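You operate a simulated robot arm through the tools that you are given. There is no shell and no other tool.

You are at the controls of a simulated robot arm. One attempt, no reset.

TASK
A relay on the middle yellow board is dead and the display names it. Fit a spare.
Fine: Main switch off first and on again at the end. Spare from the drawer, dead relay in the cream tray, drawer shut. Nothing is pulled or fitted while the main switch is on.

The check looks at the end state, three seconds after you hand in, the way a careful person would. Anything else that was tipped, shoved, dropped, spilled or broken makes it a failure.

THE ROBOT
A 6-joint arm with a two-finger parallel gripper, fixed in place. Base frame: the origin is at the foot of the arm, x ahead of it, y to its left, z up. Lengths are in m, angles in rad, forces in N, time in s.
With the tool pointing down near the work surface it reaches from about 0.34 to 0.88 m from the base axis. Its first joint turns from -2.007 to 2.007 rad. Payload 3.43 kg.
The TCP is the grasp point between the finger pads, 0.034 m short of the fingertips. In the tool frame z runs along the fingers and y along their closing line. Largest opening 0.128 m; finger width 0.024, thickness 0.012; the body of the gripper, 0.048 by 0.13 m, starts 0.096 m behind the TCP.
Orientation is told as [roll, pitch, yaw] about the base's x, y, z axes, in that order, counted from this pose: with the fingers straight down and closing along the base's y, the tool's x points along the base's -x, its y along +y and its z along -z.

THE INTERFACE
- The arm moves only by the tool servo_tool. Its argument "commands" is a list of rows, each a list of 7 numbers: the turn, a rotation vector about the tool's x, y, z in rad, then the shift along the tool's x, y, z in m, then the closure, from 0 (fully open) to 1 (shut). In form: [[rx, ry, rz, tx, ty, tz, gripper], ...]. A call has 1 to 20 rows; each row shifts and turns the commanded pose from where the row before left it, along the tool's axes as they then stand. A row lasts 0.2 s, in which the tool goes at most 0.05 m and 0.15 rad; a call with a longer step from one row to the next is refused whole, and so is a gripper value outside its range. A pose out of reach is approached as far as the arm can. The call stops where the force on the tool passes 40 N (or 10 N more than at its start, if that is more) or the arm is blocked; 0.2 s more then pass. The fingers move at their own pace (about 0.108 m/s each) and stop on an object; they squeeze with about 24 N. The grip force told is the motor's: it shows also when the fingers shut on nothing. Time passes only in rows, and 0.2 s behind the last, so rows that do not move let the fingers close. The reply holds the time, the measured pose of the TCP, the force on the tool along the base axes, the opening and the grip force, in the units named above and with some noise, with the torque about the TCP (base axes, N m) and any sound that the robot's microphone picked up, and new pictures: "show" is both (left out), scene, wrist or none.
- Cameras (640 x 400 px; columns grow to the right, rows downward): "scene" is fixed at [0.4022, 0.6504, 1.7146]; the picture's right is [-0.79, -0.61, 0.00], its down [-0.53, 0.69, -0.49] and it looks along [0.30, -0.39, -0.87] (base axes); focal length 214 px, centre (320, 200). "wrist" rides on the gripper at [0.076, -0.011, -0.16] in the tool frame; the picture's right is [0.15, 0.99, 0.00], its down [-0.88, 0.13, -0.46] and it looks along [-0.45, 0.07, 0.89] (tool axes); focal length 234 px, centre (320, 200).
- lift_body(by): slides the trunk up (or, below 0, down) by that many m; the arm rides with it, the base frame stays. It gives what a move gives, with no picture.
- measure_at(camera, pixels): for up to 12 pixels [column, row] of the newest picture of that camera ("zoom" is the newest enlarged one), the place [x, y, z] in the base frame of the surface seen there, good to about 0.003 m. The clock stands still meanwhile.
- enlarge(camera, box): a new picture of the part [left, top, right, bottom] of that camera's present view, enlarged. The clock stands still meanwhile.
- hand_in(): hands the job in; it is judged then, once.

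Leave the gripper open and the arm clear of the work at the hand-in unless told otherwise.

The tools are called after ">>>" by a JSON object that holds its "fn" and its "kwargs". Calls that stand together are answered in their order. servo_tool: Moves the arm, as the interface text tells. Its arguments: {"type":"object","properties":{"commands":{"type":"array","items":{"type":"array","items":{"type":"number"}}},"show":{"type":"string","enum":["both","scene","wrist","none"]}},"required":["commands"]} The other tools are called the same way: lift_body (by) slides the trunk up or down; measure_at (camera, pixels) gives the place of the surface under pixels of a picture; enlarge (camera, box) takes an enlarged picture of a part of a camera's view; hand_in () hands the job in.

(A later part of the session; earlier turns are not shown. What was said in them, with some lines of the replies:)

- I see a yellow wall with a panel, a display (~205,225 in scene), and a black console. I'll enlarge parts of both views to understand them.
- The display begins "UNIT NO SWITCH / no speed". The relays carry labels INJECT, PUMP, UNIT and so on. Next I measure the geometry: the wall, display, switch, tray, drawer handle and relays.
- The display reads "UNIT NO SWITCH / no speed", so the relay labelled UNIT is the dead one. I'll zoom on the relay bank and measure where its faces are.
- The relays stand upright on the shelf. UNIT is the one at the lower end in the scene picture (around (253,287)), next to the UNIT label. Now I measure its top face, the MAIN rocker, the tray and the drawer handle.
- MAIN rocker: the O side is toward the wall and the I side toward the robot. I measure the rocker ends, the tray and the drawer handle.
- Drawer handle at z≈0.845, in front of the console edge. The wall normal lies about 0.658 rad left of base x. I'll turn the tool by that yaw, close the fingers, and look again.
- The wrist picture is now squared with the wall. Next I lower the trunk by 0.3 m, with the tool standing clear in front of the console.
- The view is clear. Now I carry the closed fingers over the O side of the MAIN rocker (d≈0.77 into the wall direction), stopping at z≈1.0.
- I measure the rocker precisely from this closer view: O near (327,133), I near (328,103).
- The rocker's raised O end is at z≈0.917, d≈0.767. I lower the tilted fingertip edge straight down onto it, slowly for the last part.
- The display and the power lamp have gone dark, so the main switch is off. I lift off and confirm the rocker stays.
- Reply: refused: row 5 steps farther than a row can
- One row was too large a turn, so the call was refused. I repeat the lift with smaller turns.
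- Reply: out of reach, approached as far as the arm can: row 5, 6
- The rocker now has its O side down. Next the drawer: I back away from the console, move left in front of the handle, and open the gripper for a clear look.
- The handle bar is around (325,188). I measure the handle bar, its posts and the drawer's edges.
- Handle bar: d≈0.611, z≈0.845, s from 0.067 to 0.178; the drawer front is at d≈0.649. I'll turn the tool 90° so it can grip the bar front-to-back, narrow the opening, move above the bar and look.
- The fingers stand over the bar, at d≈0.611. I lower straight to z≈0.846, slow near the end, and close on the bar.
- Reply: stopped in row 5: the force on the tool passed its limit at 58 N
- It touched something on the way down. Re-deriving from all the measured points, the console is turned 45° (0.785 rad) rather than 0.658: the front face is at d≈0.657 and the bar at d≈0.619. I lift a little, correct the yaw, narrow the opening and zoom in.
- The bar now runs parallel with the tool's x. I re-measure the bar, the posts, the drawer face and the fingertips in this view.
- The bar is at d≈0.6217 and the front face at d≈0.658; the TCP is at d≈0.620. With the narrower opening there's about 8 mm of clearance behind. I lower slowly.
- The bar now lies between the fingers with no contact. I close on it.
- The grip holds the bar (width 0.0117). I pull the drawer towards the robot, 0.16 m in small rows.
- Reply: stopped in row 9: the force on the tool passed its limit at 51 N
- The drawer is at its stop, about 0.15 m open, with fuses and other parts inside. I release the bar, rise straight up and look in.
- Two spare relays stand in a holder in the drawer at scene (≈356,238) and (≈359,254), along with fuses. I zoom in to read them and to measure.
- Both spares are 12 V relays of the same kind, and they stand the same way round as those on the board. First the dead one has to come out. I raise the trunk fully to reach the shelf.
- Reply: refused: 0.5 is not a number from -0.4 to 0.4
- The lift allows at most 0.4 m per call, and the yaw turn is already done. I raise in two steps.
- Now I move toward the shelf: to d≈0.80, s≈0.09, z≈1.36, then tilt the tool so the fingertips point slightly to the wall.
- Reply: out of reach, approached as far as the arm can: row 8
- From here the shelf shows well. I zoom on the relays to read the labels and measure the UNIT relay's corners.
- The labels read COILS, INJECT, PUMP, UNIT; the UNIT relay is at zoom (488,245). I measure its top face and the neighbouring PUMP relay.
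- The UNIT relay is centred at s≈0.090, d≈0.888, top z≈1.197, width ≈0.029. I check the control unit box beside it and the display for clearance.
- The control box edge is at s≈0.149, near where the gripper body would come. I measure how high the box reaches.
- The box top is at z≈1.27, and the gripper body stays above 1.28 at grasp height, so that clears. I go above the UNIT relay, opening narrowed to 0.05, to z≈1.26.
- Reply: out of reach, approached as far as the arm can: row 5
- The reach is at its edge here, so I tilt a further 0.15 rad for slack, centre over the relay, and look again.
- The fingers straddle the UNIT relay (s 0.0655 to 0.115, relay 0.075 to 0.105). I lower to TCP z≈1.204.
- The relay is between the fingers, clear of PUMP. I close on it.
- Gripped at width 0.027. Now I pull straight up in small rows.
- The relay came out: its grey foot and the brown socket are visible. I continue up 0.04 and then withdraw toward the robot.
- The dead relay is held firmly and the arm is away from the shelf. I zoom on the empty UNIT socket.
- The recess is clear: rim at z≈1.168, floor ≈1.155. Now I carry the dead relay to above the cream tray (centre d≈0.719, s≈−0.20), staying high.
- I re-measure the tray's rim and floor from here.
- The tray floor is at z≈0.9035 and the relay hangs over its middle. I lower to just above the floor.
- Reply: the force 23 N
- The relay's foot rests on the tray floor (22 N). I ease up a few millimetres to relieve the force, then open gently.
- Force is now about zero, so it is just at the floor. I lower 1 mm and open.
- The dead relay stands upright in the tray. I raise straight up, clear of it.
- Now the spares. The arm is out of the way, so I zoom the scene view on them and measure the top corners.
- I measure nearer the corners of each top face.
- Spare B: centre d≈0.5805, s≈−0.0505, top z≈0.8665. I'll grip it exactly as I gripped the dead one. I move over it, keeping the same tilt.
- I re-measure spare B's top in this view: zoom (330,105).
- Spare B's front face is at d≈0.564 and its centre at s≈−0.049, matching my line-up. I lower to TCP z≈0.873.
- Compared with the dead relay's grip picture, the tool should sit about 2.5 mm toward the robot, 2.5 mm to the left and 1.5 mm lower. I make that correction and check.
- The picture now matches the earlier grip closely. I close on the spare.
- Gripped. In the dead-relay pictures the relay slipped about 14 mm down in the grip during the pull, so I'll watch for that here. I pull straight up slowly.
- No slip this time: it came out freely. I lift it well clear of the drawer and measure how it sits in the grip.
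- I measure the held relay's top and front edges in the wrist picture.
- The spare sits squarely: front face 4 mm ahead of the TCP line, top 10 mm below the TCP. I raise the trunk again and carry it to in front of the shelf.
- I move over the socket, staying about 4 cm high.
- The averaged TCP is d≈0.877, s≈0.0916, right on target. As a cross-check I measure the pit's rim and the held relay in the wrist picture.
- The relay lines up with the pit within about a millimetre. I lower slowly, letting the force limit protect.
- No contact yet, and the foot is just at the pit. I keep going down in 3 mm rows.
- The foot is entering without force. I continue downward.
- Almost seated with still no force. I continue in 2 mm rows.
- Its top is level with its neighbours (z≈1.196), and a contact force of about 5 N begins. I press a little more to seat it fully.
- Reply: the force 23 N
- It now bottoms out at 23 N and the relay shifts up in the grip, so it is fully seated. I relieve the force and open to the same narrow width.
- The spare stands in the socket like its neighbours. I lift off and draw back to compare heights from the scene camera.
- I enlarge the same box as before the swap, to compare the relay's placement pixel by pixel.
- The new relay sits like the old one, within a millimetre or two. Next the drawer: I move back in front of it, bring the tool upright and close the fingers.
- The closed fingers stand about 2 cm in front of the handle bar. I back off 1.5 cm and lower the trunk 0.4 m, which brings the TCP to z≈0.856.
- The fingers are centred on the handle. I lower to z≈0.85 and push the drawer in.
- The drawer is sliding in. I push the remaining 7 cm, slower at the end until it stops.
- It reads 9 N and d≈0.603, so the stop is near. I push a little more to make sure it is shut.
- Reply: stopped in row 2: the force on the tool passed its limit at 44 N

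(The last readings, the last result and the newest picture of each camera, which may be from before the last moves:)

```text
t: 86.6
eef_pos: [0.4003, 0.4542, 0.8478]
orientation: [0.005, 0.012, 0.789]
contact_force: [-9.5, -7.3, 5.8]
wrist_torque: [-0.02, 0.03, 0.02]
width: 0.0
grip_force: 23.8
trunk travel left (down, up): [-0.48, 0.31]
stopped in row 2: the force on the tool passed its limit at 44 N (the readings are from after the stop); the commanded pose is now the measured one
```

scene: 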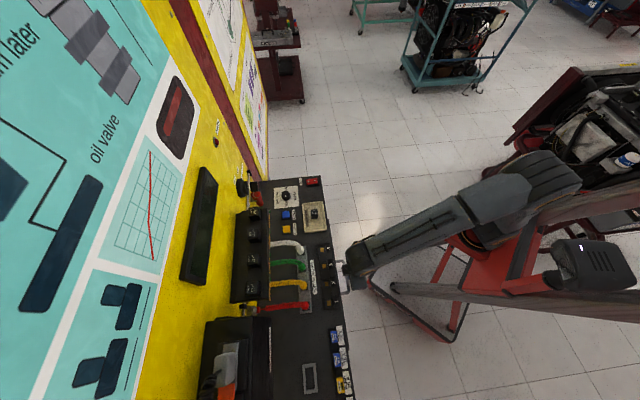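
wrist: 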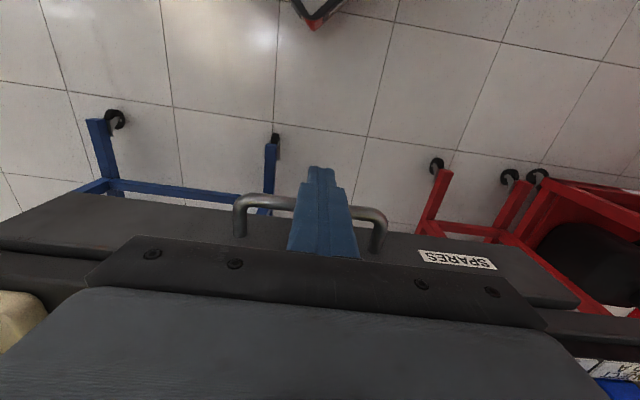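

It stopped hard at 44 N: the drawer is shut. I back off, rise, and check the gap.

>>> {"fn": "servo_tool", "kwargs": {"commands": [[0, 0, 0, 0.01, 0, 0, 1], [0, 0, 0, 0.03, 0, 0, 1], [0, 0, 0, 0.03, 0, 0, 1], [0, 0, 0, 0, 0, -0.04, 1], [0, 0, 0, 0, 0, -0.04, 1], [0, 0, 0, 0, 0, -0.04, 1], [0, 0, 0, 0, 0, -0.04, 1], [0, 0, 0, 0, 0, 0, 1]]}}

>>> {"fn": "enlarge", "kwargs": {"camera": "scene", "box": [290, 170, 390, 340]}}

```text
t: 88.4
eef_pos: [0.354, 0.4071, 1.0104]
orientation: [0.004, 0.011, 0.788]
contact_force: [0.2, -0.4, -1.0]
wrist_torque: [-0.01, 0.02, -0.02]
width: 0.0
grip_force: 24.7
trunk travel left (down, up): [-0.48, 0.31]
```

scene: 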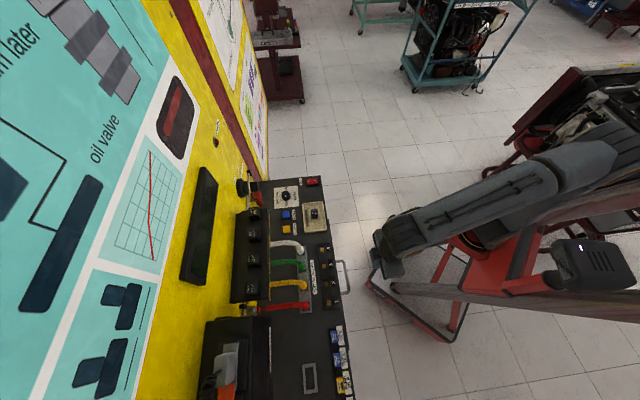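
wrist: 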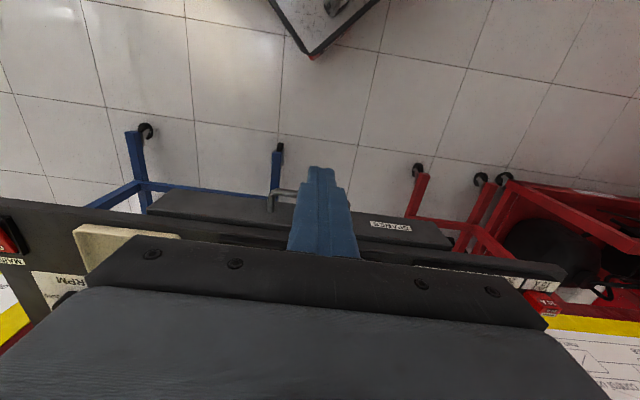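

```text
2.35 times, centred on (340, 255) of scene
```

zoom: 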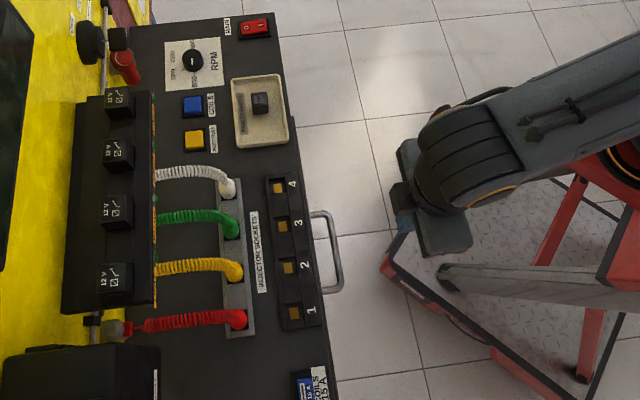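

The drawer is flush again. Now back to the MAIN rocker: I move along in front of the console, over the I end (d≈0.692, s≈−0.375), and tilt the tool.

>>> {"fn": "servo_tool", "kwargs": {"commands": [[0, 0, 0, 0, -0.0413, 0, 1], [0, 0, 0, 0, -0.0413, 0, 1], [0, 0, 0, 0, -0.0413, 0, 1], [0, 0, 0, 0, -0.0413, 0, 1], [0, 0, 0, 0, -0.0413, 0, 1], [0, 0, 0, 0, -0.0413, 0, 1], [0, 0, 0, 0, -0.0413, 0, 1], [0, 0, 0, 0, -0.0413, 0, 1], [0, 0, 0, 0, -0.0413, 0, 1], [0, 0, 0, 0, -0.0413, 0, 1], [0, -0.115, 0, 0, 0, 0, 1], [0, -0.115, 0, 0, 0, 0, 1], [0, -0.115, 0, 0, 0, 0, 1], [0, -0.115, 0, 0, 0, 0, 1], [0, 0, 0, -0.0345, 0, 0.0165, 1], [0, 0, 0, -0.0345, 0, 0.0165, 1], [0, 0, 0, -0.0345, 0, 0.0165, 1], [0, 0, 0, -0.0345, 0, 0.0165, 1], [0, 0, 0, 0, 0, 0, 1]]}}

>>> {"fn": "enlarge", "kwargs": {"camera": "wrist", "box": [240, 80, 400, 200]}}

```text
t: 92.4
eef_pos: [0.7561, 0.2225, 1.0082]
orientation: [0.004, -0.45, 0.787]
contact_force: [-0.1, -0.5, -0.1]
wrist_torque: [-0.02, 0.0, -0.01]
width: 0.0
grip_force: 24.5
trunk travel left (down, up): [-0.48, 0.31]
```

scene: 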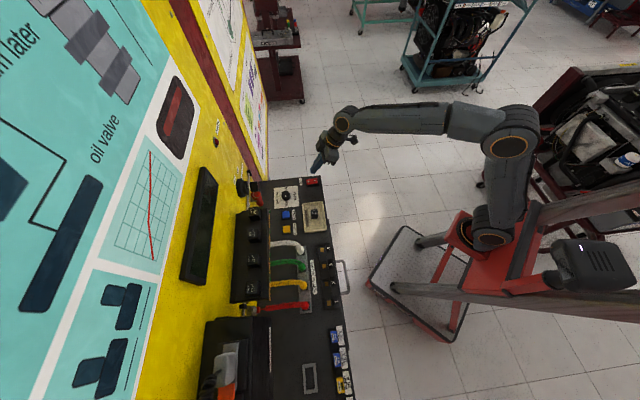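
wrist: 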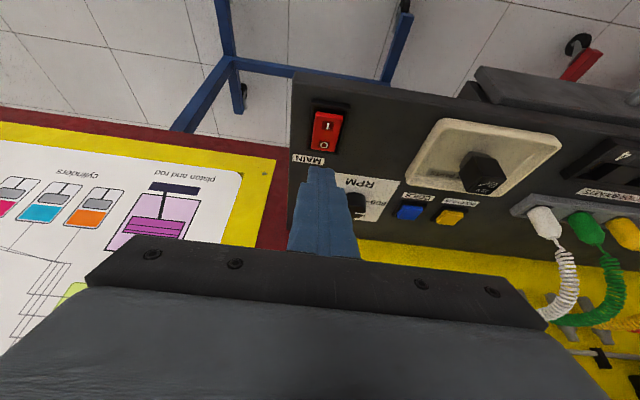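

```text
3.33 times, centred on (320, 140) of wrist
```

zoom: 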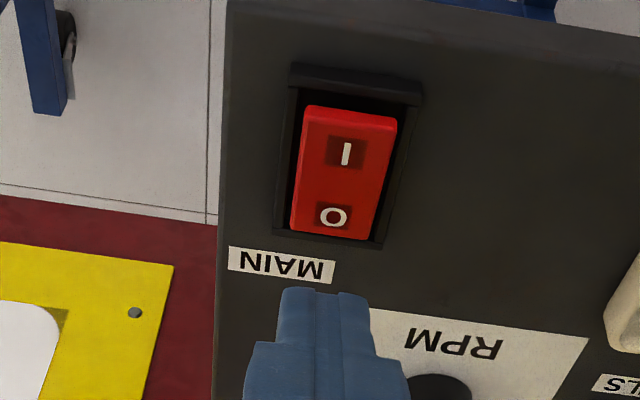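

I measure the rocker in its off position: I label at zoom (345,153), O at (333,216).

>>> {"fn": "measure_at", "kwargs": {"camera": "zoom", "pixels": [[350, 112], [347, 130], [345, 153], [340, 180], [333, 216], [330, 230], [305, 150], [390, 150], [318, 290], [318, 300]]}}

```text
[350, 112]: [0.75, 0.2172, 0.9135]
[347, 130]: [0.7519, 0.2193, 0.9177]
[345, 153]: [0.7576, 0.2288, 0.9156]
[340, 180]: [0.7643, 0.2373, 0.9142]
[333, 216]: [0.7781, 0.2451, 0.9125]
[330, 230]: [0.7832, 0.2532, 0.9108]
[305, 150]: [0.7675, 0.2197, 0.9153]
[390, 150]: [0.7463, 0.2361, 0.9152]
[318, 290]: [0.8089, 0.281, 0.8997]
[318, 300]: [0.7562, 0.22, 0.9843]
```

I aim the lower fingertip edge at d≈0.692, s≈−0.374, and press down on the I end.

>>> {"fn": "servo_tool", "kwargs": {"commands": [[0, 0, 0, 0.0027, 0.003, -0.0013, 1], [0, 0, 0, 0.0087, 0, 0.018, 1], [0, 0, 0, 0.0087, 0, 0.018, 1], [0, 0, 0, 0.0043, 0, 0.009, 1], [0, 0, 0, 0.0013, 0, 0.0027, 1], [0, 0, 0, 0.0013, 0, 0.0027, 1], [0, 0, 0, 0.0013, 0, 0.0027, 1], [0, 0, 0, 0.0013, 0, 0.0027, 1], [0, 0, 0, 0, 0, 0, 1]]}}

```text
t: 94.4
eef_pos: [0.7495, 0.2227, 0.947]
orientation: [0.002, -0.45, 0.788]
contact_force: [-3.2, 0.9, 12.6]
wrist_torque: [0.05, 0.05, 0.08]
width: 0.0
grip_force: 24.0
trunk travel left (down, up): [-0.48, 0.31]
```

scene: 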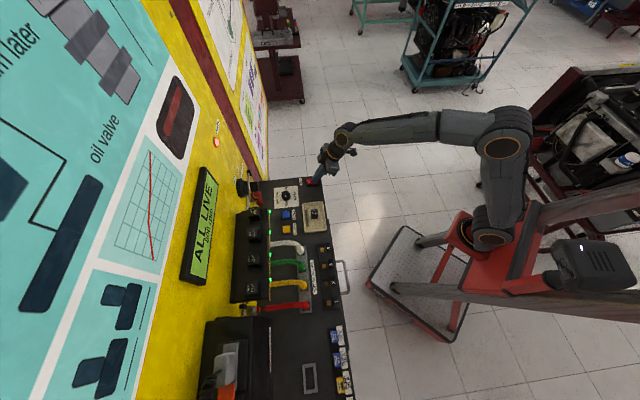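
wrist: 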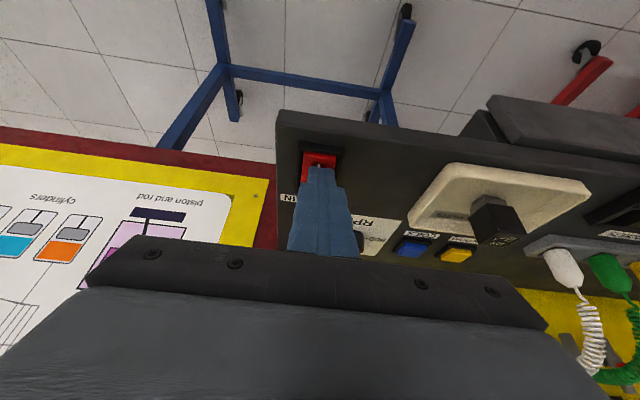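

The display reads "ALL LIVE" and the power lamp is lit. I lift straight off, back away from the console and open the gripper.

>>> {"fn": "servo_tool", "kwargs": {"commands": [[0, 0, 0, -0.0043, 0, -0.009, 1], [0, 0, 0, -0.0087, 0, -0.018, 1], [0, 0, 0, -0.0174, 0, -0.036, 1], [0, 0, 0, 0.036, 0, -0.017, 1], [0, 0, 0, 0.036, 0, -0.017, 1], [0, 0, 0, 0.036, 0, -0.017, 1], [0, 0, 0, 0.036, 0, -0.017, 0.5], [0, 0, 0, 0.036, 0, -0.017, 0], [0, 0, 0, 0.036, 0, -0.017, 0], [0, 0, 0, 0, 0, 0, 0]]}}

>>> {"fn": "enlarge", "kwargs": {"camera": "scene", "box": [170, 120, 360, 250]}}

>>> {"fn": "enlarge", "kwargs": {"camera": "scene", "box": [220, 200, 360, 330]}}

```text
t: 96.6
eef_pos: [0.5816, 0.0538, 1.0154]
orientation: [0.005, -0.45, 0.783]
contact_force: [-0.4, -0.2, -0.2]
wrist_torque: [-0.02, 0.01, -0.03]
width: 0.1277
grip_force: 0.1
trunk travel left (down, up): [-0.48, 0.31]
```

scene: 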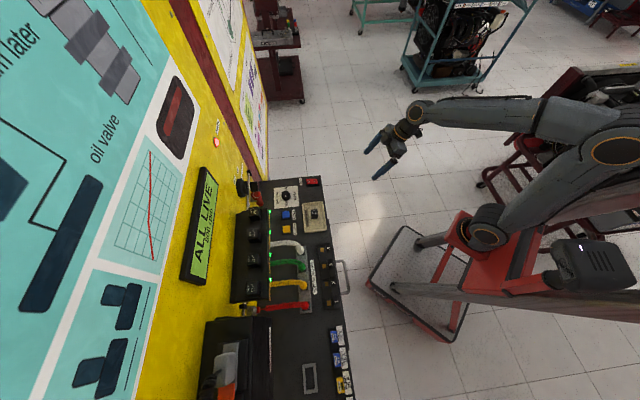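
wrist: 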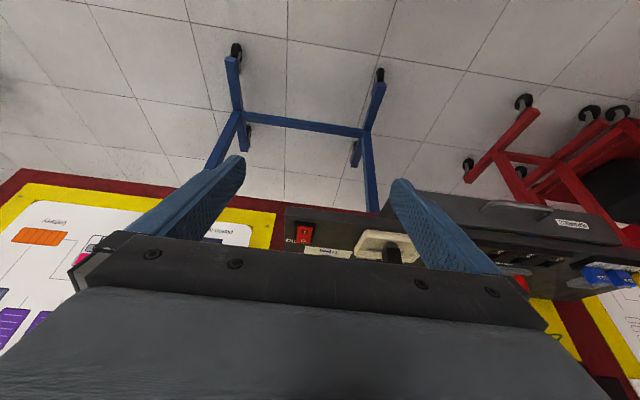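

```text
3.08 times, centred on (265, 185) of scene
```

zoom: 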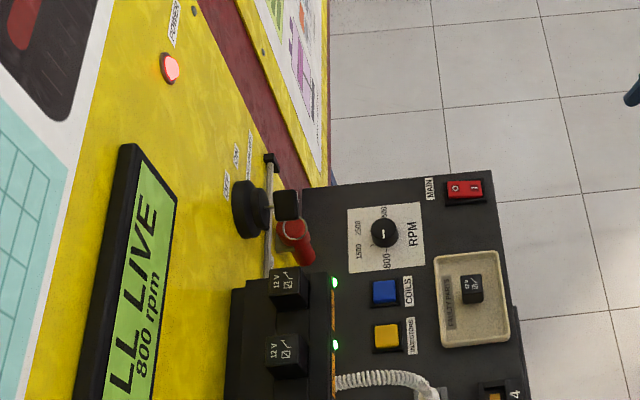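

```text
3.08 times, centred on (290, 265) of scene
```

zoom: 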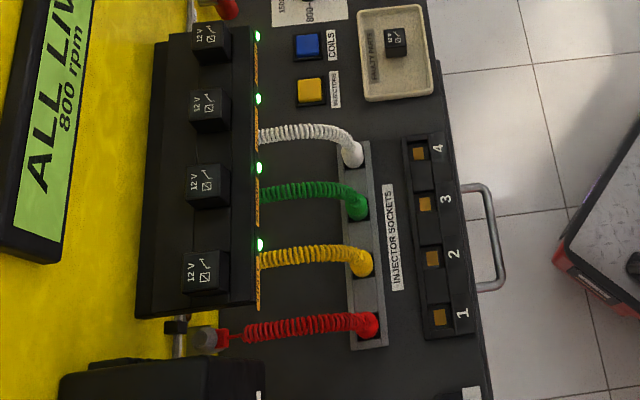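

The display shows "ALL LIVE / 800 rpm" and all four relay lamps are green. MAIN is on, the dead relay is in the tray, the drawer is shut, and the gripper is open and clear. I hand in.

>>> {"fn": "hand_in", "kwargs": {}}

```text
The job is handed in.
```

The dead relay was UNIT, and a spare from the drawer is now fitted in its place. With the main switch back on, the display reads "ALL LIVE / 800 rpm" and all four relay lamps are green.

- **Main switch:** it went off before anything was pulled and came back on last, after the spare was in and the drawer was shut.
- **Dead relay:** it stands upright in the cream tray.
- **Drawer:** it is pushed shut to its stop. One spare relay is left in it.
- **Arm:** it is clear of the console with the gripper open.

On the first try for the drawer handle, a fingertip hit something, probably the drawer front (58 N). The arm stopped itself, and I saw no damage or anything shifted. The job is handed in, but no verdict came back.
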